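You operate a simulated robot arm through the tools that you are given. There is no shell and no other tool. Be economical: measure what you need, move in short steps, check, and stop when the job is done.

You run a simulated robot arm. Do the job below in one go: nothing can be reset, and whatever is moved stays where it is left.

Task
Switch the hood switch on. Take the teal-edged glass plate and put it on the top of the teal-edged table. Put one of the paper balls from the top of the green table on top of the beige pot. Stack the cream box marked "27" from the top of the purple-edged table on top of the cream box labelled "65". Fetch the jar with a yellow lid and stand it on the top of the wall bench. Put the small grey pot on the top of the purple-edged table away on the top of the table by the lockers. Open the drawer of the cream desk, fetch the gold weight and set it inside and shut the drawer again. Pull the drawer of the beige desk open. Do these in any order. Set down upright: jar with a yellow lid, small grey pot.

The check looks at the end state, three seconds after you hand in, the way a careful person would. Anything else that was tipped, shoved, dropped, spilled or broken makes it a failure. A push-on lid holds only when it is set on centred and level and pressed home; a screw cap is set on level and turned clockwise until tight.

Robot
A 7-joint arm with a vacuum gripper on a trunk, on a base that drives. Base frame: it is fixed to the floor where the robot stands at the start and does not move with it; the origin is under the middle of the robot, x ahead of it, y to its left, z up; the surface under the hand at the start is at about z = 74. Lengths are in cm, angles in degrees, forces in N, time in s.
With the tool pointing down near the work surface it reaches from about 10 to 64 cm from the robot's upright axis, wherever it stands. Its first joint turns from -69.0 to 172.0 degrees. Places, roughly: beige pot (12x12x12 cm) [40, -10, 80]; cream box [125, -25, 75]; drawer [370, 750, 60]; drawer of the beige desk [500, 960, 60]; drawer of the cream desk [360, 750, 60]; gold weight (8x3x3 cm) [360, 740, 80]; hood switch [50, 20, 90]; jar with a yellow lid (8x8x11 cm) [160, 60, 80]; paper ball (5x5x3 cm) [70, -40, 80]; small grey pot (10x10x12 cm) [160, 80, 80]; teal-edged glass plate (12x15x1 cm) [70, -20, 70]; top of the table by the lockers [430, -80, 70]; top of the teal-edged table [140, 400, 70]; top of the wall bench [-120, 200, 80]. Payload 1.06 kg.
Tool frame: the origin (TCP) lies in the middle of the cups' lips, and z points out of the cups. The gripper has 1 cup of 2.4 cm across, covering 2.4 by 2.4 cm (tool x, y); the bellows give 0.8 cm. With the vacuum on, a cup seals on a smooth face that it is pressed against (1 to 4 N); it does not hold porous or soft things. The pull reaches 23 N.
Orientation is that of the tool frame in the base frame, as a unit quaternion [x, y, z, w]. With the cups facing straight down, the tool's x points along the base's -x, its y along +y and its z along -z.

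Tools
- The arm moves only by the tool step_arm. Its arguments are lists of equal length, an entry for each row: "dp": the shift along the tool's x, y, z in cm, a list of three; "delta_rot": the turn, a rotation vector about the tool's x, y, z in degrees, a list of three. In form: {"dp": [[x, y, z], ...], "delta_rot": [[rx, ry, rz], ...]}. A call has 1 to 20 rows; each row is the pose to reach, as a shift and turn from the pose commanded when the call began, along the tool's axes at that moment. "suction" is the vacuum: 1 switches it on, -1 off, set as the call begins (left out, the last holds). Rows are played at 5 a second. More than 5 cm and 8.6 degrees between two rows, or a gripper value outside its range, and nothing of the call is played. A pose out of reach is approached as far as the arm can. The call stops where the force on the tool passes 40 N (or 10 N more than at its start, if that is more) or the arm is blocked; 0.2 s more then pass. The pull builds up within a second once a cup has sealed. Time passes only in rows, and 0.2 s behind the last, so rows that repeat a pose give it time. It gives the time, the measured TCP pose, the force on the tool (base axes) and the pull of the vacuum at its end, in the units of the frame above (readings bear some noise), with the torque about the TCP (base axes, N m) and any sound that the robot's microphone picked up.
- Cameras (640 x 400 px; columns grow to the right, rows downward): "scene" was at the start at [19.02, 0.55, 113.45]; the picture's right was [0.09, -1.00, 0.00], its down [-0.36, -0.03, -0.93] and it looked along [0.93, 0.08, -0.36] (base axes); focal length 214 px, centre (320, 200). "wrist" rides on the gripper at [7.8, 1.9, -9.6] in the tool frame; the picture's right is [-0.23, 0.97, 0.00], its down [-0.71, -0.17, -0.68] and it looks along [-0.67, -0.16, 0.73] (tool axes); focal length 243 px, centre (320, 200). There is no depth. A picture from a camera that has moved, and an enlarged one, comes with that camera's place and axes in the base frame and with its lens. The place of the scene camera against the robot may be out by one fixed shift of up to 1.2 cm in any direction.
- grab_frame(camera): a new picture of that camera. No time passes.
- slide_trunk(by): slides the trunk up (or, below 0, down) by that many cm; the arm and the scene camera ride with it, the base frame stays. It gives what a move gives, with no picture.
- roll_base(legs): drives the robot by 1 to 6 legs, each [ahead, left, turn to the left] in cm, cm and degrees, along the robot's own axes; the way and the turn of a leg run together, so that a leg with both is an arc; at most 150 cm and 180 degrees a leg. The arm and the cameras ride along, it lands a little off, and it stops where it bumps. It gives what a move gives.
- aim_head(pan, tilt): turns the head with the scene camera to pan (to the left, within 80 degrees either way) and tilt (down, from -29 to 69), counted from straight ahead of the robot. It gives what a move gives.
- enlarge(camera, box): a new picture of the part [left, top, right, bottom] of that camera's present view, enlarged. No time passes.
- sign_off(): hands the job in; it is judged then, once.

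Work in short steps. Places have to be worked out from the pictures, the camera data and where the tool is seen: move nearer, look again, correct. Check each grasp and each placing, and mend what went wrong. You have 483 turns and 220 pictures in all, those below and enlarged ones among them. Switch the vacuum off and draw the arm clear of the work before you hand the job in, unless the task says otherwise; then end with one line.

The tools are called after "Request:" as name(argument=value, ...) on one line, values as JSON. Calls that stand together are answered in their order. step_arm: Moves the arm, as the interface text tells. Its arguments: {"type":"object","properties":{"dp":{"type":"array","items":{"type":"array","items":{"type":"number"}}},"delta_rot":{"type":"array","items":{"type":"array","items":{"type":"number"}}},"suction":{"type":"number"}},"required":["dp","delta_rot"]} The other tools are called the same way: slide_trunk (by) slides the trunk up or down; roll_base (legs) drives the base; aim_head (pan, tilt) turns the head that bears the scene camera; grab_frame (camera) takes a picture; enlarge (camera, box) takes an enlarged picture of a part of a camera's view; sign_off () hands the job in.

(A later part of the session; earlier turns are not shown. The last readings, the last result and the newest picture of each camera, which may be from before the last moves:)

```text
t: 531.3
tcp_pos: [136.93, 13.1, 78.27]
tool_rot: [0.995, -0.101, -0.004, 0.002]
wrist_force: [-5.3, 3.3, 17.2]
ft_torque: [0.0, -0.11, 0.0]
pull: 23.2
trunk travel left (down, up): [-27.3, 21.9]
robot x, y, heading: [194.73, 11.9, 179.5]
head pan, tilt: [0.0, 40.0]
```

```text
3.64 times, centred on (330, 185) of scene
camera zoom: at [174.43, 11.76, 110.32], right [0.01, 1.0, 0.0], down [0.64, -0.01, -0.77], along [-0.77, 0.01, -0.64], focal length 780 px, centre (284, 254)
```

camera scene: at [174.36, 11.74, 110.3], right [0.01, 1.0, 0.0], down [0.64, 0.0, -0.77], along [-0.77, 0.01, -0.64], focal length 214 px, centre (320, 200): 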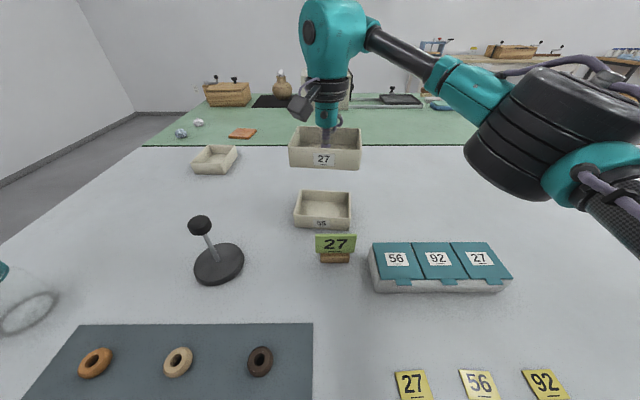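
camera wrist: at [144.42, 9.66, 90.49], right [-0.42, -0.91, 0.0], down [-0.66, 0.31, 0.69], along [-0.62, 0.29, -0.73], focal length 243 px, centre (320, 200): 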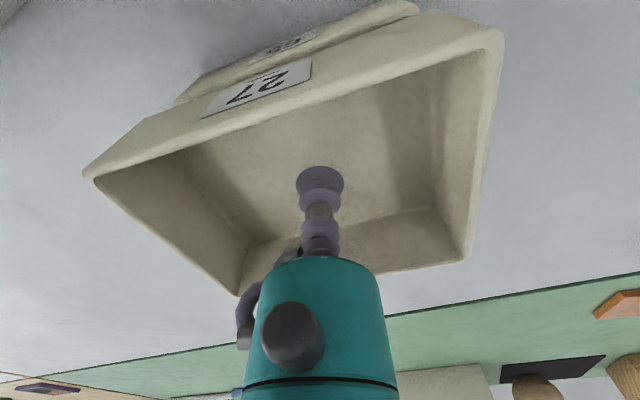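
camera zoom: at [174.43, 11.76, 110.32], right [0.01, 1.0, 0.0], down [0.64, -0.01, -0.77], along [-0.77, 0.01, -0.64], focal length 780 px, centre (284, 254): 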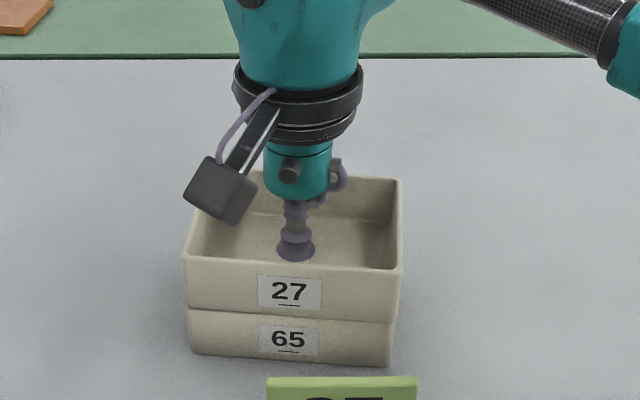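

Seated on box 65 with 17 N. Ease up and release, then rise.

Request:
step_arm(dp=[[0, 0, -0.35], [0, 0, -0.35], [0, 0, -0.35], [0, 0, -0.35], [0, 0, -0.35], [0, 0, -0.35], [0, 0, -1], [0, 0, -3], [0, 0, -7], [0, 0, -11], [2, 0, -15], [5, 0, -18], [9, 0, -20], [13, 0, -21]], delta_rot=[[0, 0, 0], [0, 0, 0], [0, 0, 0], [0, 0, 0], [0, 0, 0], [0, 0, 0], [0, 0, 0], [0, 0, 0], [0, 0, 0], [0, 0, 0], [0, 0, 0], [0, 0, 0], [0, 0, 0], [0, 0, 0]], suction=-1)

Request:
grab_frame(camera="scene")

```text
t: 534.3
tcp_pos: [149.83, 10.21, 98.91]
tool_rot: [0.995, -0.1, -0.003, 0.0]
wrist_force: [-0.6, 0.1, -0.1]
ft_torque: [-0.02, 0.02, -0.01]
pull: 0.0
trunk travel left (down, up): [-27.3, 21.9]
robot x, y, heading: [194.18, 11.54, 179.8]
head pan, tilt: [0.0, 40.0]
```

```text
95 pictures are left
camera scene: at [174.38, 11.73, 110.3], right [0.01, 1.0, 0.0], down [0.64, 0.0, -0.77], along [-0.77, 0.01, -0.64], focal length 214 px, centre (320, 200)
```

scene: 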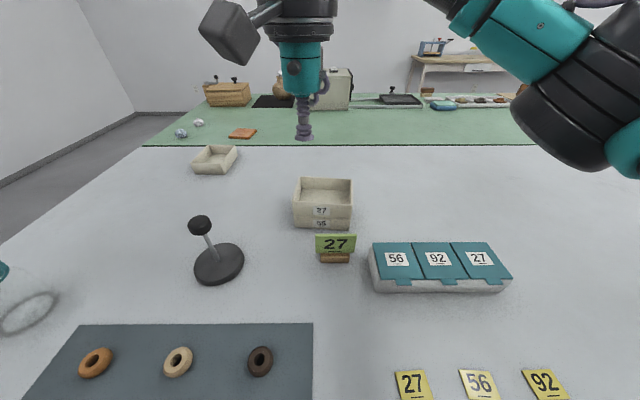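

Box 27 sits squarely on box 65. Now the grey pot: I back up slightly and slide right to it, then inspect.

Request:
roll_base(legs=[[-14, 0, 0], [0, -72, 0]])

Request:
aim_head(pan=0, tilt=35)

Request:
grab_frame(camera="scene")

Request:
grab_frame(camera="wrist")

```text
t: 541.9
tcp_pos: [164.07, 82.02, 98.85]
tool_rot: [0.995, -0.1, -0.002, 0.0]
wrist_force: [0.5, 0.2, 0.7]
ft_torque: [0.0, 0.01, 0.0]
pull: 0.0
trunk travel left (down, up): [-27.3, 21.9]
robot x, y, heading: [208.59, 83.95, 179.2]
head pan, tilt: [0.0, 40.0]
```

```text
t: 542.6
tcp_pos: [163.98, 81.91, 98.87]
tool_rot: [0.995, -0.1, -0.002, 0.0]
wrist_force: [-0.3, -0.3, -0.9]
ft_torque: [0.0, -0.02, 0.02]
pull: 0.0
trunk travel left (down, up): [-27.3, 21.9]
robot x, y, heading: [208.81, 83.82, 179.5]
head pan, tilt: [0.0, 35.0]
```

```text
94 pictures are left
camera scene: at [188.31, 83.44, 111.05], right [0.01, 1.0, 0.0], down [0.57, 0.0, -0.82], along [-0.82, 0.01, -0.57], focal length 214 px, centre (320, 200)
```

scene: 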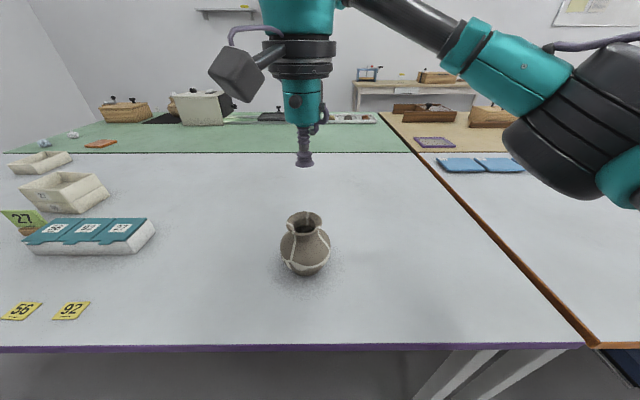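

```text
93 pictures are left
camera wrist: at [171.36, 78.54, 108.49], right [-0.42, -0.91, 0.0], down [-0.66, 0.31, 0.69], along [-0.62, 0.29, -0.73], focal length 243 px, centre (320, 200)
```

wrist: 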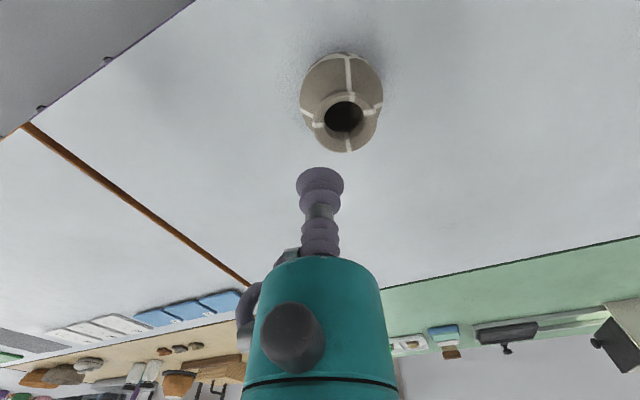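

Request:
enlarge(camera="scene", box=[260, 190, 356, 290])

Request:
enlarge(camera="wrist", box=[270, 40, 414, 165])

```text
4.00 times, centred on (308, 240) of scene
camera zoom: at [188.31, 83.44, 111.05], right [0.01, 1.0, 0.0], down [0.57, 0.0, -0.82], along [-0.82, 0.01, -0.57], focal length 858 px, centre (368, 40)
```

zoom: 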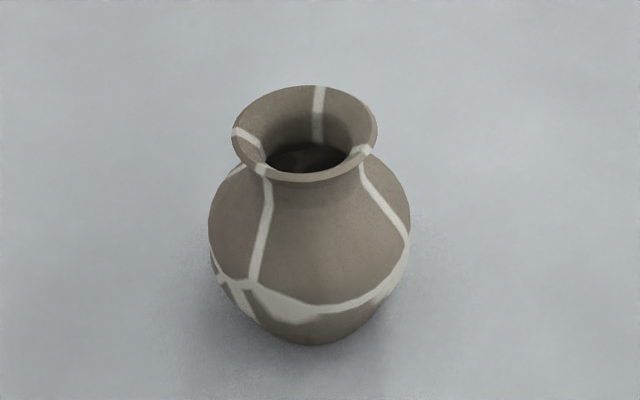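

```text
3.20 times, centred on (342, 102) of wrist
camera zoom: at [171.36, 78.54, 108.49], right [-0.42, -0.91, 0.0], down [-0.66, 0.31, 0.69], along [-0.62, 0.29, -0.73], focal length 776 px, centre (250, 512)
```

zoom: 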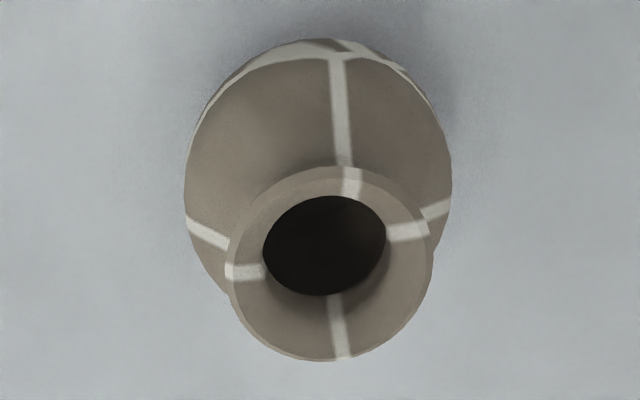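

The panel facing the robot is plain brown and smooth; pot axis ≈(161, 81), widest at z≈80.5. I will suck on the shoulder (≈(165.4, 81, 82)) with the tool pitched 25° below horizontal. First straighten the yaw.

Request:
step_arm(dp=[[4, -0.3, 1.5], [8, -0.6, 3], [8, -0.6, 3]], delta_rot=[[0, 0, -6], [0, 0, -11.5], [0, 0, -11.5]])

```text
t: 543.4
tcp_pos: [172.13, 81.36, 96.03]
tool_rot: [1.0, 0.0, -0.003, 0.0]
wrist_force: [0.3, -1.1, -0.2]
ft_torque: [-0.02, 0.02, 0.0]
pull: 0.0
trunk travel left (down, up): [-27.3, 21.9]
robot x, y, heading: [208.59, 83.49, 179.7]
head pan, tilt: [0.0, 35.0]
```

To keep the hand clear of the head, I roll the base back 9 cm and then pitch while moving forward and down.

Request:
roll_base(legs=[[-9, 0, 0]])

Request:
step_arm(dp=[[-1.2, 0, 1], [-2.4, 0, 2.2], [-3.6, 0, 3.4], [-4.8, 0, 4.8], [-6, 0, 6.2], [-7.2, 0, 7.6], [-8.4, 0, 9], [-9, 0, 10.5], [-9, 0, 10.5]], delta_rot=[[0, -8, 0], [0, -16, 0], [0, -24, 0], [0, -32, 0], [0, -40, 0], [0, -48, 0], [0, -56, 0], [0, -64.5, 0], [0, -64.5, 0]])

Request:
grab_frame(camera="wrist")

Request:
grab_frame(camera="scene")

```text
t: 544.5
tcp_pos: [180.86, 81.15, 95.95]
tool_rot: [1.0, 0.0, -0.003, 0.0]
wrist_force: [1.2, 0.5, 0.0]
ft_torque: [0.0, 0.01, 0.0]
pull: 0.2
trunk travel left (down, up): [-27.3, 21.9]
robot x, y, heading: [217.92, 83.47, 179.7]
head pan, tilt: [0.0, 35.0]
```

```text
t: 546.5
tcp_pos: [171.89, 81.07, 85.49]
tool_rot: [0.844, 0.0, -0.537, 0.001]
wrist_force: [-0.5, 0.6, -0.8]
ft_torque: [0.02, -0.03, 0.01]
pull: 0.0
trunk travel left (down, up): [-27.3, 21.9]
robot x, y, heading: [217.5, 83.42, 179.3]
head pan, tilt: [0.0, 35.0]
```

```text
90 pictures are left
camera wrist: at [183.87, 79.24, 82.43], right [-0.1, -0.97, 0.21], down [0.32, 0.17, 0.93], along [-0.94, 0.16, 0.29], focal length 243 px, centre (320, 200)
```

wrist: 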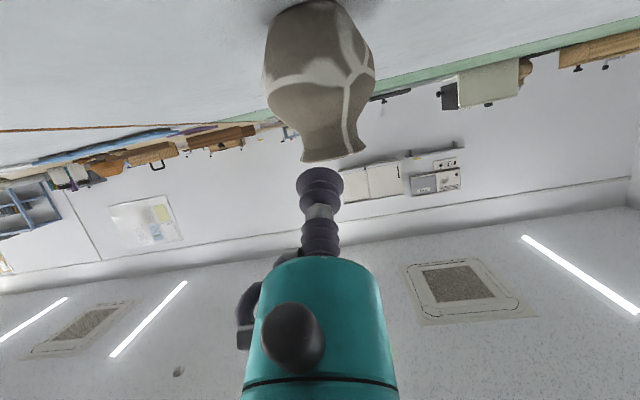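

```text
89 pictures are left
camera scene: at [197.15, 83.39, 111.06], right [0.01, 1.0, 0.0], down [0.57, 0.0, -0.82], along [-0.82, 0.01, -0.57], focal length 214 px, centre (320, 200)
```

scene: 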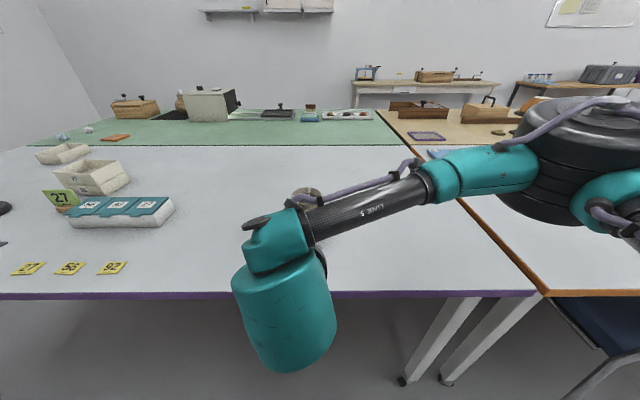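

The profile shows the shoulder sloping about 45° around r≈3.8, z≈81. I reduce the pitch to 50° from vertical and go to 5 cm before contact.

Request:
step_arm(dp=[[-0.15, 0.1, 1.8], [-0.31, 0.2, 3.5], [-0.31, 0.2, 3.5]], delta_rot=[[0, 7.3, 0], [0, 14.5, 0], [0, 14.5, 0]])

Request:
grab_frame(camera="wrist")

```text
t: 547.3
tcp_pos: [168.67, 80.73, 84.21]
tool_rot: [0.906, 0.001, -0.424, 0.0]
wrist_force: [0.7, 0.1, 0.5]
ft_torque: [0.0, 0.03, 0.0]
pull: 0.0
trunk travel left (down, up): [-27.3, 21.9]
robot x, y, heading: [217.37, 83.67, 179.8]
head pan, tilt: [0.0, 35.0]
```

```text
88 pictures are left
camera wrist: at [180.96, 78.9, 84.26], right [-0.15, -0.97, 0.18], down [0.07, 0.17, 0.98], along [-0.99, 0.16, 0.05], focal length 243 px, centre (320, 200)
```

wrist: 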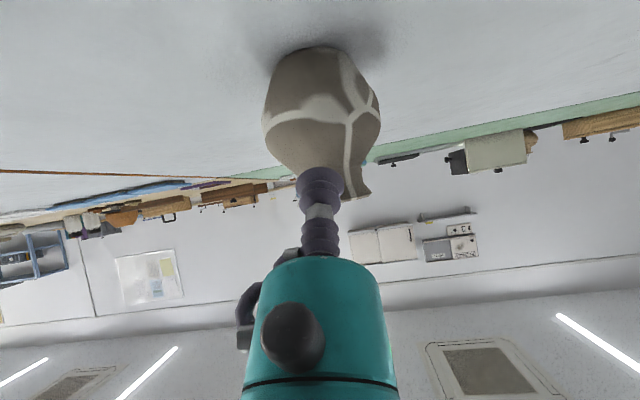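

Pot axis x≈161.3, y≈80.7; geometry fits. I advance along the tool axis with suction on, in fine steps.

Request:
step_arm(dp=[[0, 0, 2], [0, 0, 3.5], [0, 0, 4], [0, 0, 4.3], [0, 0, 4.3], [0, 0, 4.3]], delta_rot=[[0, 0, 0], [0, 0, 0], [0, 0, 0], [0, 0, 0], [0, 0, 0], [0, 0, 0]], suction=1)

```text
t: 548.7
tcp_pos: [165.33, 80.94, 81.71]
tool_rot: [0.905, 0.001, -0.425, 0.001]
wrist_force: [0.4, -0.2, 0.9]
ft_torque: [0.02, 0.01, 0.03]
pull: 0.2
trunk travel left (down, up): [-27.3, 21.9]
robot x, y, heading: [217.69, 83.5, 179.7]
head pan, tilt: [0.0, 35.0]
```

Request:
step_arm(dp=[[0, 0, 0.3], [0, 0, 0.3], [0, 0, 0.5], [0, 0, 0.5], [0, 0, 0.5]], delta_rot=[[0, 0, 0], [0, 0, 0], [0, 0, 0], [0, 0, 0], [0, 0, 0]])

```text
t: 549.9
tcp_pos: [164.9, 80.85, 81.34]
tool_rot: [0.905, 0.0, -0.424, 0.001]
wrist_force: [-0.1, -0.3, 0.4]
ft_torque: [-0.02, 0.02, -0.02]
pull: 0.1
trunk travel left (down, up): [-27.3, 21.9]
robot x, y, heading: [217.38, 83.44, 179.3]
head pan, tilt: [0.0, 35.0]
```

Request:
step_arm(dp=[[0, 0, 0.25], [0, 0, 0.25], [0, 0, 0.5], [0, 0, 0.5], [0, 0, 0.5]], delta_rot=[[0, 0, 0], [0, 0, 0], [0, 0, 0], [0, 0, 0], [0, 0, 0]])

```text
t: 551.1
tcp_pos: [164.45, 80.82, 81.04]
tool_rot: [0.905, -0.001, -0.425, 0.0]
wrist_force: [0.1, 1.1, -0.4]
ft_torque: [0.01, 0.0, -0.02]
pull: 0.0
trunk travel left (down, up): [-27.3, 21.9]
robot x, y, heading: [217.32, 83.38, 179.9]
head pan, tilt: [0.0, 35.0]
```

Request:
step_arm(dp=[[0, 0, 0.25], [0, 0, 0.25], [0, 0, 0.5], [0, 0, 0.5], [0, 0, 0.5]], delta_rot=[[0, 0, 0], [0, 0, 0], [0, 0, 0], [0, 0, 0], [0, 0, 0]])

Request:
grab_frame(camera="wrist")

```text
t: 552.3
tcp_pos: [163.91, 80.88, 80.66]
tool_rot: [0.905, 0.0, -0.425, 0.0]
wrist_force: [1.2, -1.1, 6.3]
ft_torque: [0.07, 0.12, -0.01]
pull: 22.9
trunk travel left (down, up): [-27.3, 21.9]
robot x, y, heading: [217.2, 83.76, 179.7]
head pan, tilt: [0.0, 35.0]
```

```text
87 pictures are left
camera wrist: at [176.49, 79.01, 80.75], right [-0.15, -0.97, 0.18], down [0.08, 0.17, 0.98], along [-0.99, 0.16, 0.05], focal length 243 px, centre (320, 200)
```

wrist: 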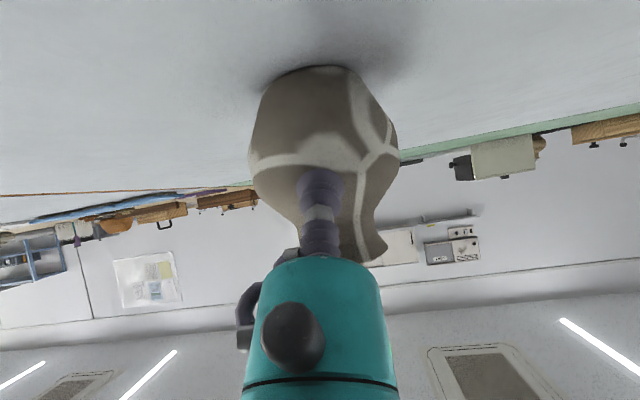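

Sealed, 22.9 N. Lift straight up by 3 cm and check that it holds.

Request:
step_arm(dp=[[-0.38, 0, -0.32], [-0.77, 0, -0.64], [-1.54, 0, -1.28], [-2.3, 0, -1.9], [-2.3, 0, -1.9]], delta_rot=[[0, 0, 0], [0, 0, 0], [0, 0, 0], [0, 0, 0], [0, 0, 0]])

Request:
grab_frame(camera="wrist")

```text
t: 553.5
tcp_pos: [164.1, 80.81, 83.58]
tool_rot: [0.906, -0.001, -0.423, -0.001]
wrist_force: [-1.2, -1.1, -4.3]
ft_torque: [-0.03, -0.15, 0.01]
pull: 22.9
trunk travel left (down, up): [-27.3, 21.9]
robot x, y, heading: [217.58, 83.55, 179.5]
head pan, tilt: [0.0, 35.0]
```

```text
86 pictures are left
camera wrist: at [176.4, 78.91, 83.77], right [-0.15, -0.97, 0.18], down [0.07, 0.17, 0.98], along [-0.99, 0.16, 0.05], focal length 243 px, centre (320, 200)
```

wrist: 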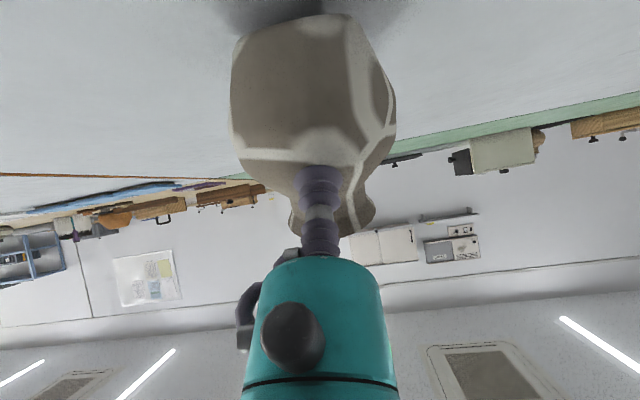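

It holds, though the pot sags and tilts a bit on the bellows. Raise further gently and inspect from the head.

Request:
step_arm(dp=[[-1.5, 0, -1.3], [-3, 0, -2.6], [-4.5, 0, -3.9], [-6.1, 0, -5.1], [-7.7, 0, -6.4], [-7.7, 0, -6.4]], delta_rot=[[0, 0, 0], [0, 0, 0], [0, 0, 0], [0, 0, 0], [0, 0, 0], [0, 0, 0]])

Request:
grab_frame(camera="wrist")

Request:
grab_frame(camera="scene")

```text
t: 554.9
tcp_pos: [164.19, 81.04, 93.59]
tool_rot: [0.905, -0.001, -0.424, -0.001]
wrist_force: [0.3, -0.6, -4.5]
ft_torque: [0.0, -0.21, 0.01]
pull: 23.2
trunk travel left (down, up): [-27.3, 21.9]
robot x, y, heading: [217.11, 83.67, 179.4]
head pan, tilt: [0.0, 35.0]
```

```text
85 pictures are left
camera wrist: at [176.5, 79.14, 93.72], right [-0.15, -0.97, 0.18], down [0.07, 0.17, 0.98], along [-0.99, 0.16, 0.05], focal length 243 px, centre (320, 200)
```

wrist: 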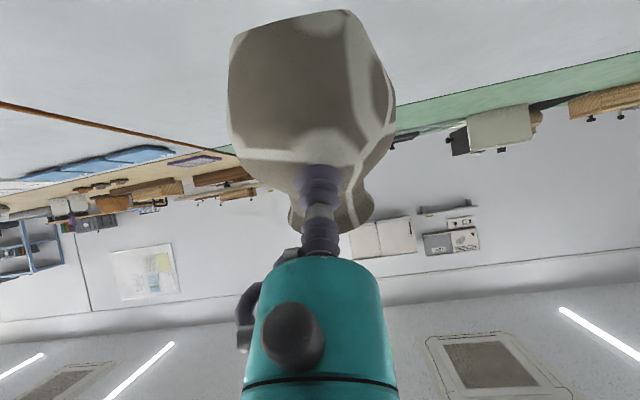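

```text
84 pictures are left
camera scene: at [197.12, 83.39, 111.05], right [0.01, 1.0, 0.0], down [0.57, 0.0, -0.82], along [-0.82, 0.01, -0.57], focal length 214 px, centre (320, 200)
```

scene: 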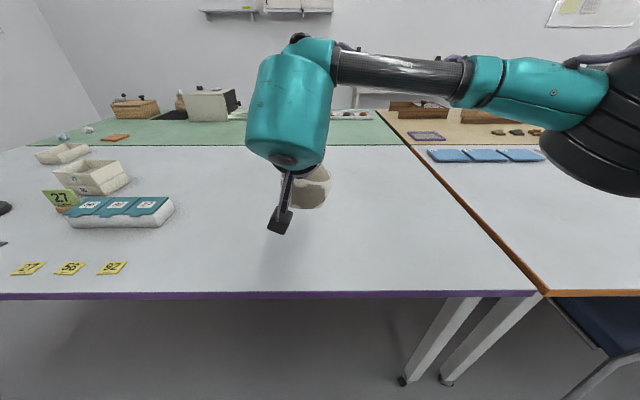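

The pot is held with ~20° sag; landing on its flat base will right it. I raise it a little and carry it off towards the table by the lockers.

Request:
step_arm(dp=[[-1.5, 0, -1.3], [-3, 0, -2.6], [-4.6, 0, -3.8], [-4.6, 0, -3.8]], delta_rot=[[0, 0, 0], [0, 0, 0], [0, 0, 0], [0, 0, 0]])

Request:
roll_base(legs=[[-14, 0, 0], [0, 100, 0], [0, 70, 0]])

```text
t: 555.9
tcp_pos: [164.17, 81.05, 99.68]
tool_rot: [0.906, 0.0, -0.423, 0.0]
wrist_force: [-0.1, 0.2, -3.8]
ft_torque: [-0.02, -0.18, -0.05]
pull: 23.0
trunk travel left (down, up): [-27.3, 21.9]
robot x, y, heading: [217.32, 83.64, 179.4]
head pan, tilt: [0.0, 35.0]
```

```text
t: 572.0
tcp_pos: [179.39, -90.2, 99.53]
tool_rot: [0.905, 0.016, -0.425, 0.008]
wrist_force: [0.2, -0.3, -4.5]
ft_torque: [0.02, -0.23, -0.02]
pull: 22.8
trunk travel left (down, up): [-27.3, 21.9]
robot x, y, heading: [232.67, -86.29, -178.5]
head pan, tilt: [0.0, 35.0]
```

Still held. Turn round to face +x and look.

Request:
roll_base(legs=[[0, 0, 89], [0, 0, 89.5]])

Request:
aim_head(pan=0, tilt=15)

Request:
grab_frame(camera="scene")

```text
t: 579.9
tcp_pos: [286.0, -84.36, 99.6]
tool_rot: [0.008, 0.906, -0.004, 0.424]
wrist_force: [0.6, 0.1, -4.1]
ft_torque: [0.02, 0.2, 0.01]
pull: 22.9
trunk travel left (down, up): [-27.3, 21.9]
robot x, y, heading: [232.4, -85.89, -1.3]
head pan, tilt: [0.0, 35.0]
```

```text
t: 580.8
tcp_pos: [285.97, -84.33, 99.52]
tool_rot: [0.008, 0.905, -0.004, 0.424]
wrist_force: [-0.5, 0.1, -4.3]
ft_torque: [0.0, 0.21, 0.05]
pull: 22.6
trunk travel left (down, up): [-27.3, 21.9]
robot x, y, heading: [232.6, -85.65, -1.2]
head pan, tilt: [0.0, 15.0]
```

```text
83 pictures are left
camera scene: at [251.74, -86.71, 114.24], right [-0.02, -1.0, 0.0], down [-0.26, 0.01, -0.97], along [0.97, -0.02, -0.26], focal length 214 px, centre (320, 200)
```

scene: 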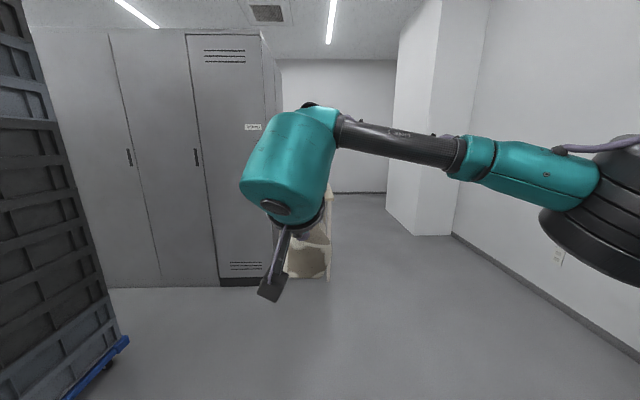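

The hand blocks the view of the table; use the wrist camera and a panned look after moving ahead 60 cm.

Request:
roll_base(legs=[[70, 0, 1.2]])

Request:
grab_frame(camera="scene")

Request:
grab_frame(camera="wrist")

```text
t: 584.6
tcp_pos: [355.16, -82.66, 99.51]
tool_rot: [-0.009, 0.905, 0.005, 0.424]
wrist_force: [0.6, 0.4, -4.2]
ft_torque: [-0.01, 0.2, -0.05]
pull: 23.1
trunk travel left (down, up): [-27.3, 21.9]
robot x, y, heading: [301.56, -86.74, 0.7]
head pan, tilt: [0.0, 15.0]
```

```text
82 pictures are left
camera scene: at [320.92, -86.31, 114.25], right [0.01, -1.0, 0.0], down [-0.26, 0.0, -0.97], along [0.97, 0.01, -0.26], focal length 214 px, centre (320, 200)
```

scene: 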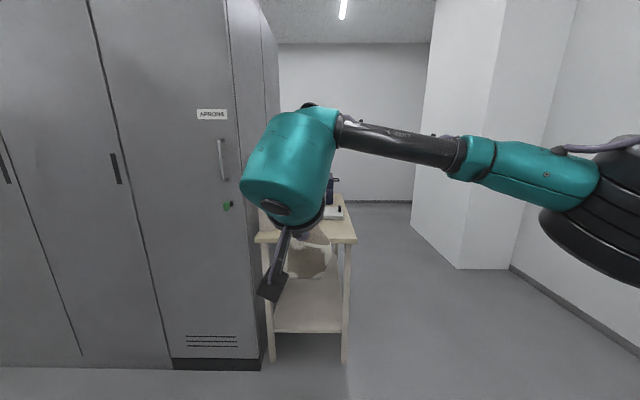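

```text
81 pictures are left
camera wrist: at [342.67, -81.0, 99.66], right [0.13, 0.97, 0.18], down [-0.07, -0.17, 0.98], along [0.99, -0.14, 0.05], focal length 243 px, centre (320, 200)
```

wrist: 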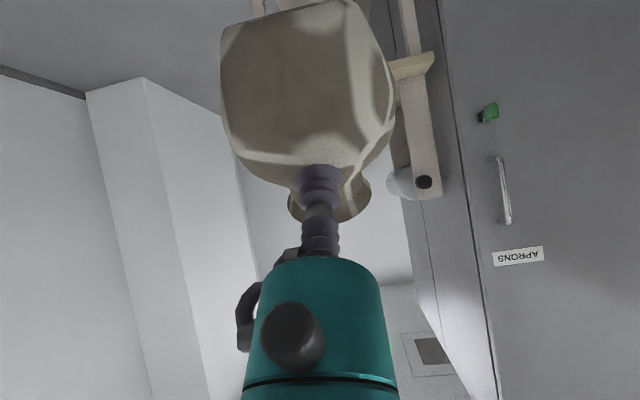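

The table's front edge is x≈409, z≈72, spanning y≈-102…-57. I step right and look at its top past the hand.

Request:
roll_base(legs=[[10, -35, 0]])

Request:
aim_head(pan=25, tilt=20)

Request:
grab_frame(camera="scene")

```text
t: 588.2
tcp_pos: [365.52, -117.47, 99.49]
tool_rot: [-0.012, 0.905, 0.006, 0.424]
wrist_force: [0.0, 1.0, -4.7]
ft_torque: [-0.01, 0.23, -0.02]
pull: 22.6
trunk travel left (down, up): [-27.3, 21.9]
robot x, y, heading: [312.42, -121.68, 1.0]
head pan, tilt: [0.0, 15.0]
```

```text
t: 589.1
tcp_pos: [365.41, -117.43, 99.55]
tool_rot: [-0.011, 0.905, 0.005, 0.424]
wrist_force: [-0.5, -0.2, -4.4]
ft_torque: [0.0, 0.18, 0.01]
pull: 23.5
trunk travel left (down, up): [-27.3, 21.9]
robot x, y, heading: [312.28, -121.95, 1.3]
head pan, tilt: [25.0, 20.0]
```

```text
80 pictures are left
camera scene: at [330.4, -117.49, 113.44], right [0.44, -0.9, 0.0], down [-0.31, -0.15, -0.94], along [0.84, 0.41, -0.34], focal length 214 px, centre (320, 200)
```

scene: 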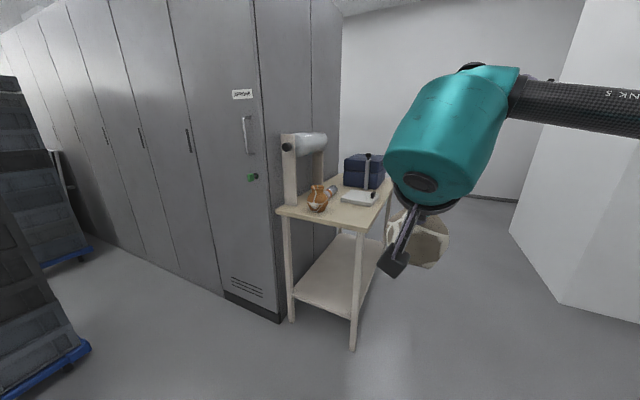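

Request:
enlarge(camera="scene", box=[260, 120, 410, 250])

```text
3.08 times, centred on (335, 185) of scene
camera zoom: at [330.4, -117.49, 113.44], right [0.44, -0.9, 0.0], down [-0.31, -0.15, -0.94], along [0.84, 0.41, -0.34], focal length 660 px, centre (274, 246)
```

zoom: 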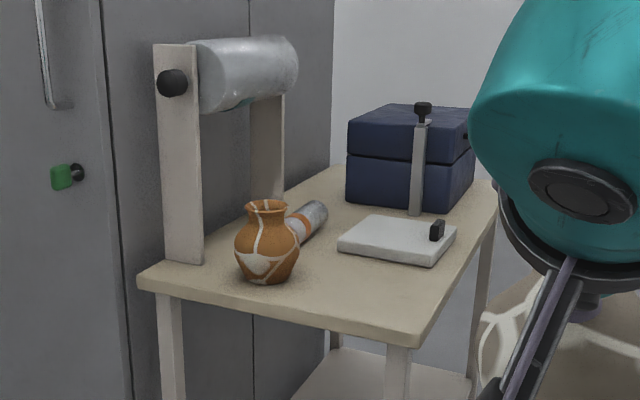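

Free spot at the front right of the table: about (418, -90), clear of the orange pot (y≥-79) and white tablet (x≥432). I move left 27 cm, then ahead 47 cm.

Request:
roll_base(legs=[[0, 27, -1.2], [40, 0, 0]])

Request:
aim_head(pan=0, tilt=40)

Request:
grab_frame(camera="scene")

Request:
grab_frame(camera="wrist")

```text
t: 594.2
tcp_pos: [404.48, -92.48, 99.49]
tool_rot: [0.003, 0.906, -0.001, 0.424]
wrist_force: [0.0, 0.5, -0.4]
ft_torque: [-0.03, 0.0, -0.04]
pull: 0.0
trunk travel left (down, up): [-27.3, 21.9]
robot x, y, heading: [350.9, -94.9, -0.8]
head pan, tilt: [25.0, 20.0]
```

```text
t: 595.0
tcp_pos: [404.21, -92.41, 99.66]
tool_rot: [0.004, 0.906, -0.002, 0.424]
wrist_force: [-0.7, 0.5, -0.1]
ft_torque: [0.0, 0.0, 0.01]
pull: 0.1
trunk travel left (down, up): [-27.3, 21.9]
robot x, y, heading: [350.92, -94.91, -0.6]
head pan, tilt: [0.0, 40.0]
```

```text
78 pictures are left
camera scene: at [369.33, -95.24, 110.31], right [-0.01, -1.0, 0.0], down [-0.64, 0.01, -0.77], along [0.77, -0.01, -0.64], focal length 214 px, centre (320, 200)
```

scene: 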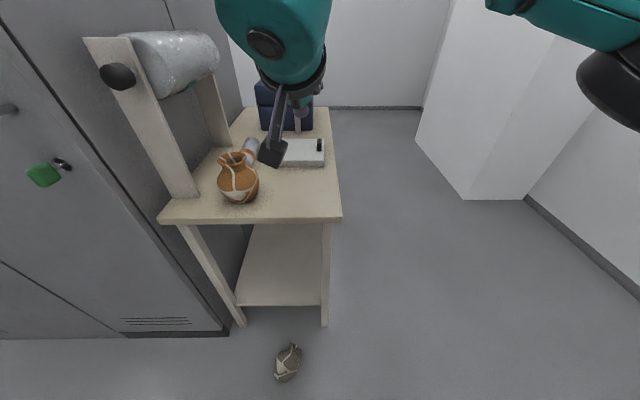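

```text
77 pictures are left
camera wrist: at [392.05, -90.51, 99.67], right [0.16, 0.97, 0.18], down [-0.07, -0.17, 0.98], along [0.98, -0.17, 0.05], focal length 243 px, centre (320, 200)
```

wrist: 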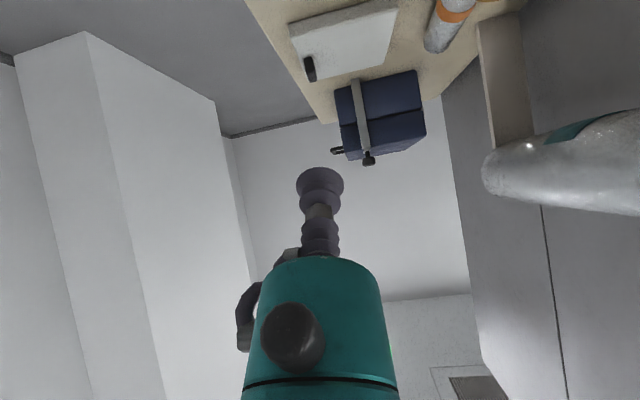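

The pot came off during the drive and lies on the floor near (394, -83). I look closely to see its state.

Request:
aim_head(pan=12, tilt=65)

Request:
grab_frame(camera="scene")

```text
t: 595.9
tcp_pos: [404.48, -92.56, 99.62]
tool_rot: [0.004, 0.905, -0.002, 0.424]
wrist_force: [-0.1, -0.1, 0.2]
ft_torque: [0.02, -0.01, -0.02]
pull: 0.0
trunk travel left (down, up): [-27.3, 21.9]
robot x, y, heading: [351.26, -94.26, -0.7]
head pan, tilt: [12.0, 65.0]
```

```text
76 pictures are left
camera scene: at [366.78, -93.96, 107.08], right [0.19, -0.98, 0.0], down [-0.89, -0.18, -0.42], along [0.42, 0.08, -0.91], focal length 214 px, centre (320, 200)
```

scene: 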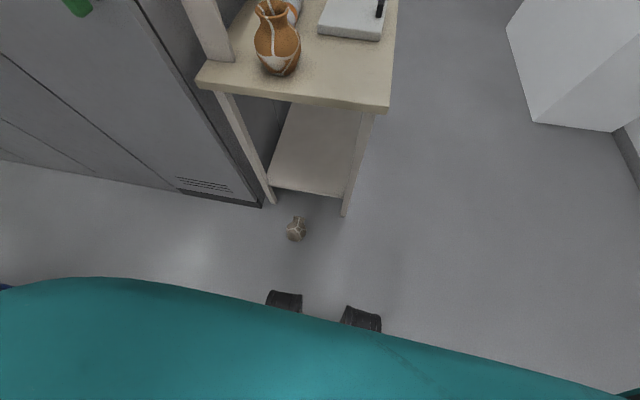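

Request:
enlarge(camera="scene", box=[256, 200, 336, 255])

```text
7.27 times, centred on (296, 228) of scene
camera zoom: at [366.78, -93.96, 107.08], right [0.19, -0.98, 0.0], down [-0.89, -0.18, -0.42], along [0.42, 0.08, -0.91], focal length 1560 px, centre (494, 0)
```

zoom: 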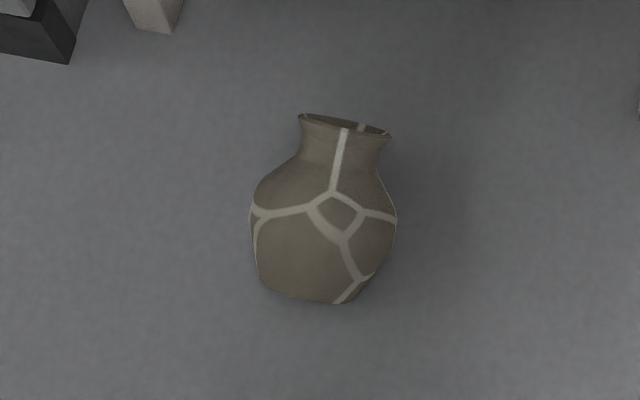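

The pot is intact, lying on its side with its mouth towards the table. I will pick it up from above by its belly (no tipping moment that way). First shift left 14 cm and set the tool vertical.

Request:
roll_base(legs=[[0, 14, 0.7]])

Request:
step_arm(dp=[[0, 0, -1], [0, 0, -3], [0, 0, -5], [0, 0, -7], [0, 0, -9], [0, 0, -10], [0, 0, -10]], delta_rot=[[0, 8, 0], [0, 16, 0], [0, 24, 0], [0, 32, 0], [0, 40, 0], [0, 48, 0], [0, 50, 0]])

```text
t: 597.8
tcp_pos: [404.53, -77.97, 99.64]
tool_rot: [-0.002, 0.906, 0.001, 0.424]
wrist_force: [1.2, 0.6, -0.2]
ft_torque: [0.03, -0.02, -0.02]
pull: 0.1
trunk travel left (down, up): [-27.3, 21.9]
robot x, y, heading: [351.04, -80.68, 0.2]
head pan, tilt: [12.0, 65.0]
```

```text
t: 599.4
tcp_pos: [396.87, -78.12, 105.99]
tool_rot: [-0.003, 1.0, 0.001, 0.0]
wrist_force: [-0.8, 0.3, 0.3]
ft_torque: [-0.02, -0.03, 0.0]
pull: 0.1
trunk travel left (down, up): [-27.3, 21.9]
robot x, y, heading: [351.11, -80.76, 0.2]
head pan, tilt: [12.0, 65.0]
```

Lower the trunk fully, then bring the hand down while slightly retracted so the wrist camera sees the pot.

Request:
slide_trunk(by=-26.5)

Request:
step_arm(dp=[[2, 0, 4], [4, 0, 8], [6, 0, 12], [8, 0, 16], [8, 0, 20], [8, 0, 24], [8, 0, 28], [8, 0, 32]], delta_rot=[[0, 0, 0], [0, 0, 0], [0, 0, 0], [0, 0, 0], [0, 0, 0], [0, 0, 0], [0, 0, 0], [0, 0, 0]])

Request:
grab_frame(camera="wrist")

Request:
grab_frame(camera="scene")

```text
t: 602.1
tcp_pos: [396.68, -78.01, 79.47]
tool_rot: [-0.003, 1.0, 0.0, 0.003]
wrist_force: [0.0, 0.0, 0.7]
ft_torque: [0.03, -0.01, -0.01]
pull: 0.1
trunk travel left (down, up): [-0.8, 48.4]
robot x, y, heading: [351.18, -80.75, -0.3]
head pan, tilt: [12.0, 65.0]
```

```text
t: 602.6
tcp_pos: [394.53, -77.92, 74.47]
tool_rot: [0.011, 1.0, 0.007, 0.0]
wrist_force: [17.2, 4.3, 12.9]
ft_torque: [-0.21, 3.17, -0.73]
pull: 0.0
trunk travel left (down, up): [-0.8, 48.4]
robot x, y, heading: [350.84, -80.75, -0.1]
head pan, tilt: [12.0, 65.0]
stopped in row 2: the force on the tool passed its limit at 81 N (the readings are from after the stop); the commanded pose is now the measured one
```

```text
74 pictures are left
camera wrist: at [386.75, -76.06, 84.11], right [0.26, 0.97, 0.02], down [0.7, -0.2, 0.68], along [0.66, -0.17, -0.73], focal length 243 px, centre (320, 200)
```

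wrist: 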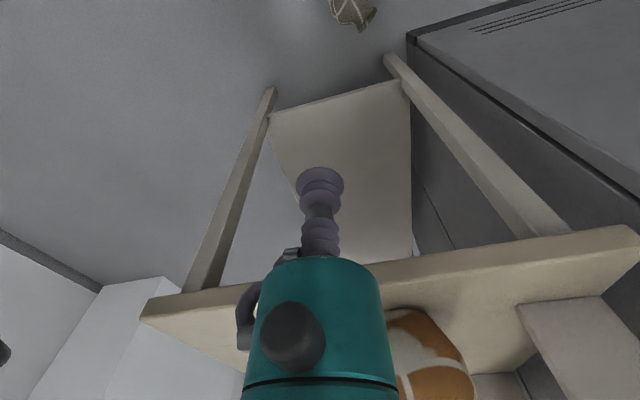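

```text
73 pictures are left
camera scene: at [374.7, -79.96, 79.44], right [0.21, -0.98, 0.0], down [-0.9, -0.19, -0.39], along [0.38, 0.08, -0.92], focal length 214 px, centre (320, 200)
```

scene: 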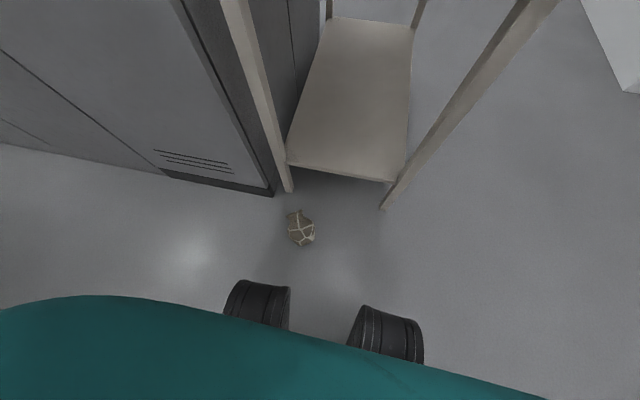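

The hand met the robot's own head. I move the hand back forward a bit, and roll the base back 10 cm for room.

Request:
step_arm(dp=[[-1, 0, -1], [-2, 0, -3]], delta_rot=[[0, 0, 0], [0, 0, 0]])

Request:
roll_base(legs=[[-11, 0, 0]])

Request:
aim_head(pan=0, tilt=30)

Request:
grab_frame(camera="scene")

```text
t: 603.2
tcp_pos: [396.44, -78.1, 77.42]
tool_rot: [0.009, 1.0, 0.006, -0.001]
wrist_force: [-0.6, 0.3, 0.3]
ft_torque: [-0.02, 0.0, -0.02]
pull: 0.1
trunk travel left (down, up): [-0.8, 48.4]
robot x, y, heading: [351.28, -81.41, 0.1]
head pan, tilt: [12.0, 65.0]
```

```text
t: 604.4
tcp_pos: [385.35, -78.17, 77.3]
tool_rot: [0.01, 1.0, 0.006, -0.001]
wrist_force: [-0.3, -0.5, 0.1]
ft_torque: [-0.01, 0.01, 0.02]
pull: 0.0
trunk travel left (down, up): [-0.8, 48.4]
robot x, y, heading: [340.25, -80.86, -0.3]
head pan, tilt: [12.0, 65.0]
```

```text
t: 605.4
tcp_pos: [385.43, -77.98, 77.35]
tool_rot: [0.009, 1.0, 0.006, -0.002]
wrist_force: [0.6, 0.1, 0.0]
ft_torque: [-0.01, 0.01, 0.01]
pull: 0.1
trunk travel left (down, up): [-0.8, 48.4]
robot x, y, heading: [340.07, -81.07, -0.2]
head pan, tilt: [0.0, 30.0]
```

```text
72 pictures are left
camera scene: at [367.02, -81.18, 84.4], right [0.0, -1.0, 0.0], down [-0.5, 0.0, -0.87], along [0.87, 0.0, -0.5], focal length 214 px, centre (320, 200)
```

scene: 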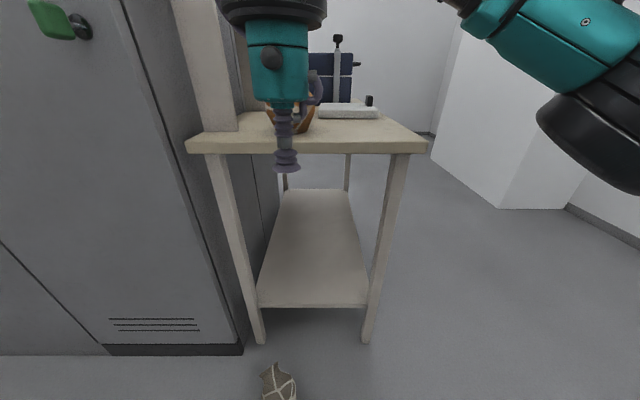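

Orange pot and table are fine. Lower the hand in front of the table towards the fallen pot.

Request:
step_arm(dp=[[0, 0, 4], [0, 0, 8], [0, 0, 12], [0, 0, 16], [0, 0, 20], [0, 0, 24], [0, 0, 28], [0, 0, 32], [0, 0, 36], [0, 0, 40]], delta_rot=[[0, 0, 0], [0, 0, 0], [0, 0, 0], [0, 0, 0], [0, 0, 0], [0, 0, 0], [0, 0, 0], [0, 0, 0], [0, 0, 0], [0, 0, 0]])

Request:
grab_frame(camera="wrist")

```text
t: 607.6
tcp_pos: [385.41, -77.75, 37.1]
tool_rot: [0.01, 1.0, 0.007, -0.001]
wrist_force: [-0.3, 1.2, -0.5]
ft_torque: [0.02, -0.03, 0.0]
pull: 0.1
trunk travel left (down, up): [-0.8, 48.4]
robot x, y, heading: [340.24, -80.78, 0.0]
head pan, tilt: [0.0, 30.0]
```

```text
71 pictures are left
camera wrist: at [377.66, -75.79, 46.7], right [0.25, 0.97, 0.01], down [0.71, -0.19, 0.68], along [0.66, -0.16, -0.73], focal length 243 px, centre (320, 200)
```

wrist: 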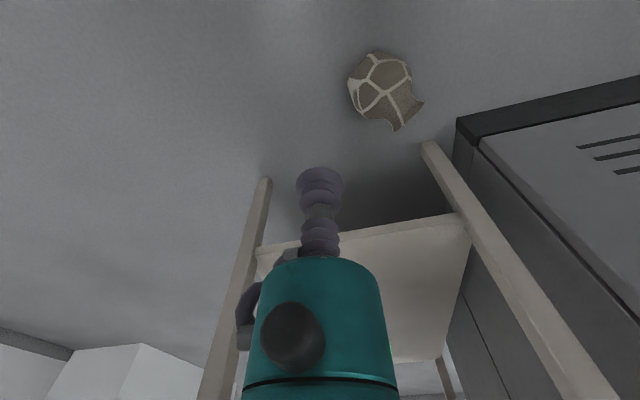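

The pot is at ≈(394, -68.7). Enlarge to see its pose.

Request:
enlarge(camera="wrist", box=[330, 35, 442, 140])

```text
3.81 times, centred on (386, 88) of wrist
camera zoom: at [377.66, -75.79, 46.7], right [0.25, 0.97, 0.01], down [0.71, -0.19, 0.68], along [0.66, -0.16, -0.73], focal length 924 px, centre (69, 629)
```

zoom: 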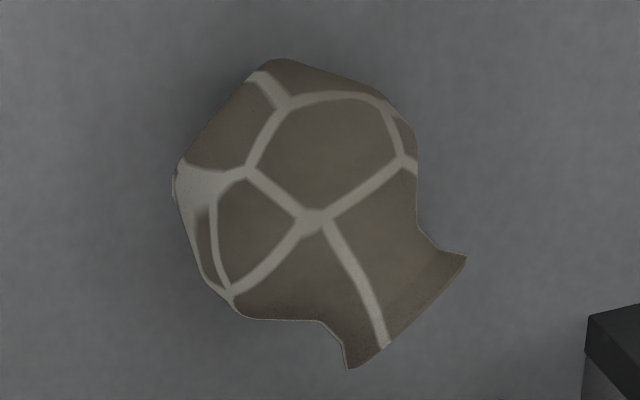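

The pot lies with its mouth pointing away (+x,+y). I move the hand closer and lower for a precise look at the top of its belly.

Request:
step_arm(dp=[[-2, 2.5, 3], [-4, 5, 6], [-6, 7.5, 9], [-7, 9, 13], [-7, 9, 17], [-7, 9, 17]], delta_rot=[[0, 0, 0], [0, 0, 0], [0, 0, 0], [0, 0, 0], [0, 0, 0], [0, 0, 0]])

Request:
grab_frame(camera="wrist")

Request:
aim_head(pan=10, tilt=69)

Request:
grab_frame(camera="scene")

```text
t: 609.0
tcp_pos: [392.77, -68.47, 22.26]
tool_rot: [0.009, 1.0, 0.007, -0.001]
wrist_force: [-1.1, 0.1, -0.2]
ft_torque: [-0.01, -0.02, -0.05]
pull: 0.0
out of reach, approached as far as the arm can: row 5, 6
trunk travel left (down, up): [-0.8, 48.4]
robot x, y, heading: [340.27, -80.84, -0.4]
head pan, tilt: [0.0, 30.0]
```

```text
69 pictures are left
camera wrist: at [385.03, -66.58, 31.83], right [0.25, 0.97, 0.01], down [0.71, -0.19, 0.68], along [0.66, -0.16, -0.73], focal length 243 px, centre (320, 200)
```

wrist: 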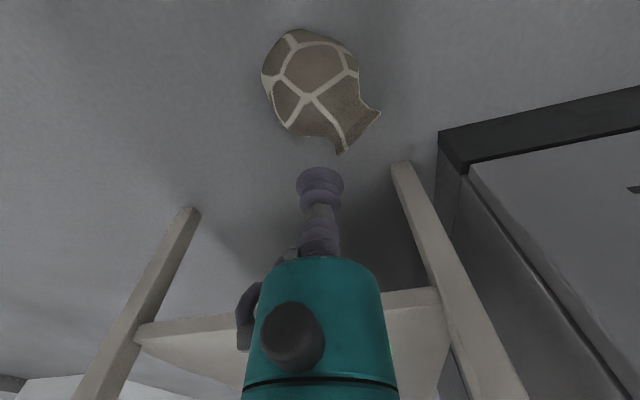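

```text
t: 610.1
tcp_pos: [392.92, -68.49, 22.35]
tool_rot: [0.009, 1.0, 0.008, -0.001]
wrist_force: [-0.1, -0.8, -0.3]
ft_torque: [-0.01, 0.02, 0.01]
pull: 0.0
trunk travel left (down, up): [-0.8, 48.4]
robot x, y, heading: [339.93, -80.95, -0.0]
head pan, tilt: [10.0, 68.8]
```

```text
68 pictures are left
camera scene: at [363.49, -80.21, 79.26], right [0.17, -0.99, 0.0], down [-0.92, -0.16, -0.36], along [0.36, 0.06, -0.93], focal length 214 px, centre (320, 200)
```

scene: 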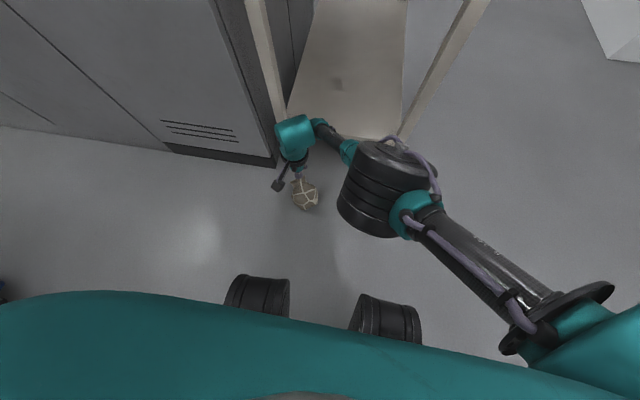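

The arm is near its low limit at this radius. I roll the base 9 cm ahead with the hand pulled back the same amount, to reach lower; target is the belly top ≈(394.7, -67.9, 9.3).

Request:
step_arm(dp=[[2, 0, -2], [4, 0, -3], [7, 0, -3]], delta_rot=[[0, 0, 0], [0, 0, 0], [0, 0, 0]])

Request:
roll_base(legs=[[9, 0, 0]])

Request:
step_arm(dp=[[0, 0, 3], [0, 0, 6], [0, 0, 8], [0, 0, 10], [0, 0, 10]], delta_rot=[[0, 0, 0], [0, 0, 0], [0, 0, 0], [0, 0, 0], [0, 0, 0]])

Request:
grab_frame(camera="wrist")

```text
t: 610.9
tcp_pos: [385.82, -68.2, 25.34]
tool_rot: [0.009, 1.0, 0.006, -0.001]
wrist_force: [-1.1, 0.9, 0.6]
ft_torque: [0.01, 0.0, 0.01]
pull: 0.0
trunk travel left (down, up): [-0.8, 48.4]
robot x, y, heading: [340.25, -80.64, -0.0]
head pan, tilt: [10.0, 68.8]
```

```text
t: 612.0
tcp_pos: [394.84, -68.29, 25.24]
tool_rot: [0.009, 1.0, 0.007, -0.001]
wrist_force: [-0.3, 0.5, 0.3]
ft_torque: [0.0, -0.01, 0.03]
pull: 0.0
trunk travel left (down, up): [-0.8, 48.4]
robot x, y, heading: [348.94, -80.79, -0.0]
head pan, tilt: [10.0, 68.8]
```

```text
t: 613.2
tcp_pos: [394.97, -67.4, 16.26]
tool_rot: [0.006, 1.0, 0.014, 0.005]
wrist_force: [-0.8, 0.5, 0.3]
ft_torque: [0.02, -0.02, -0.01]
pull: 0.1
out of reach, approached as far as the arm can: row 4
trunk travel left (down, up): [-0.8, 48.4]
robot x, y, heading: [349.11, -80.93, -0.2]
head pan, tilt: [10.0, 68.8]
```

```text
67 pictures are left
camera wrist: at [387.11, -65.79, 25.75], right [0.25, 0.97, 0.03], down [0.7, -0.2, 0.69], along [0.67, -0.15, -0.73], focal length 243 px, centre (320, 200)
```

wrist: 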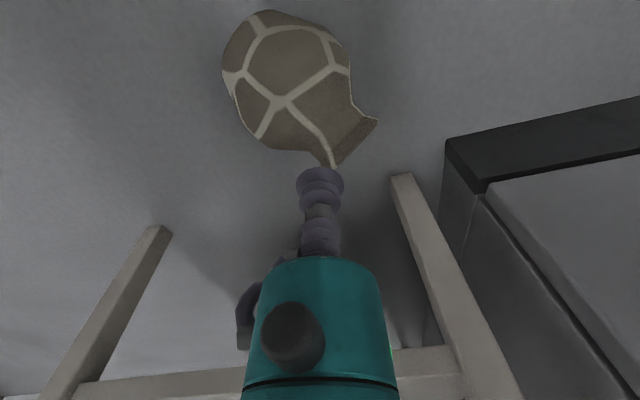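

Still ~7 cm short. Another 7 cm ahead with the hand retracted equally.

Request:
step_arm(dp=[[3.5, 0, -2], [7, 0, -3]], delta_rot=[[0, 0, 0], [0, 0, 0]])

Request:
roll_base(legs=[[7, 0, 0]])

Request:
step_arm(dp=[[0, 0, 2], [0, 0, 4], [0, 0, 5], [0, 0, 6.5], [0, 0, 6.5]], delta_rot=[[0, 0, 0], [0, 0, 0], [0, 0, 0], [0, 0, 0], [0, 0, 0]])

Request:
enlarge(camera="wrist", box=[200, 0, 440, 200])

```text
t: 613.8
tcp_pos: [387.46, -68.31, 18.07]
tool_rot: [0.01, 1.0, 0.006, 0.0]
wrist_force: [-0.4, 0.2, -0.5]
ft_torque: [-0.02, -0.02, -0.01]
pull: 0.0
trunk travel left (down, up): [-0.8, 48.4]
robot x, y, heading: [349.1, -80.89, -0.1]
head pan, tilt: [10.0, 68.8]
```

```text
t: 614.8
tcp_pos: [394.39, -68.12, 18.14]
tool_rot: [0.008, 1.0, 0.007, 0.0]
wrist_force: [0.0, 0.6, -0.5]
ft_torque: [-0.03, 0.0, 0.02]
pull: 0.0
trunk travel left (down, up): [-0.8, 48.4]
robot x, y, heading: [356.04, -80.8, -0.3]
head pan, tilt: [10.0, 68.8]
```

```text
t: 616.0
tcp_pos: [394.29, -68.16, 11.6]
tool_rot: [0.009, 1.0, 0.007, 0.0]
wrist_force: [0.0, 1.0, -0.5]
ft_torque: [0.0, -0.01, 0.0]
pull: 0.1
trunk travel left (down, up): [-0.8, 48.4]
robot x, y, heading: [356.05, -80.85, -0.1]
head pan, tilt: [10.0, 68.8]
```

```text
2.00 times, centred on (320, 100) of wrist
camera zoom: at [386.54, -66.32, 21.24], right [0.25, 0.97, 0.01], down [0.71, -0.19, 0.68], along [0.66, -0.16, -0.73], focal length 485 px, centre (320, 400)
```

zoom: 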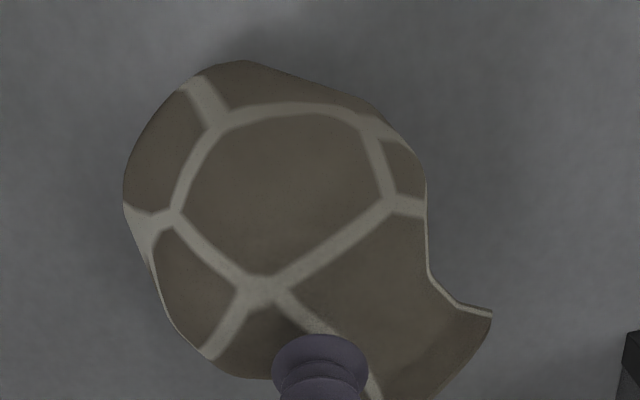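

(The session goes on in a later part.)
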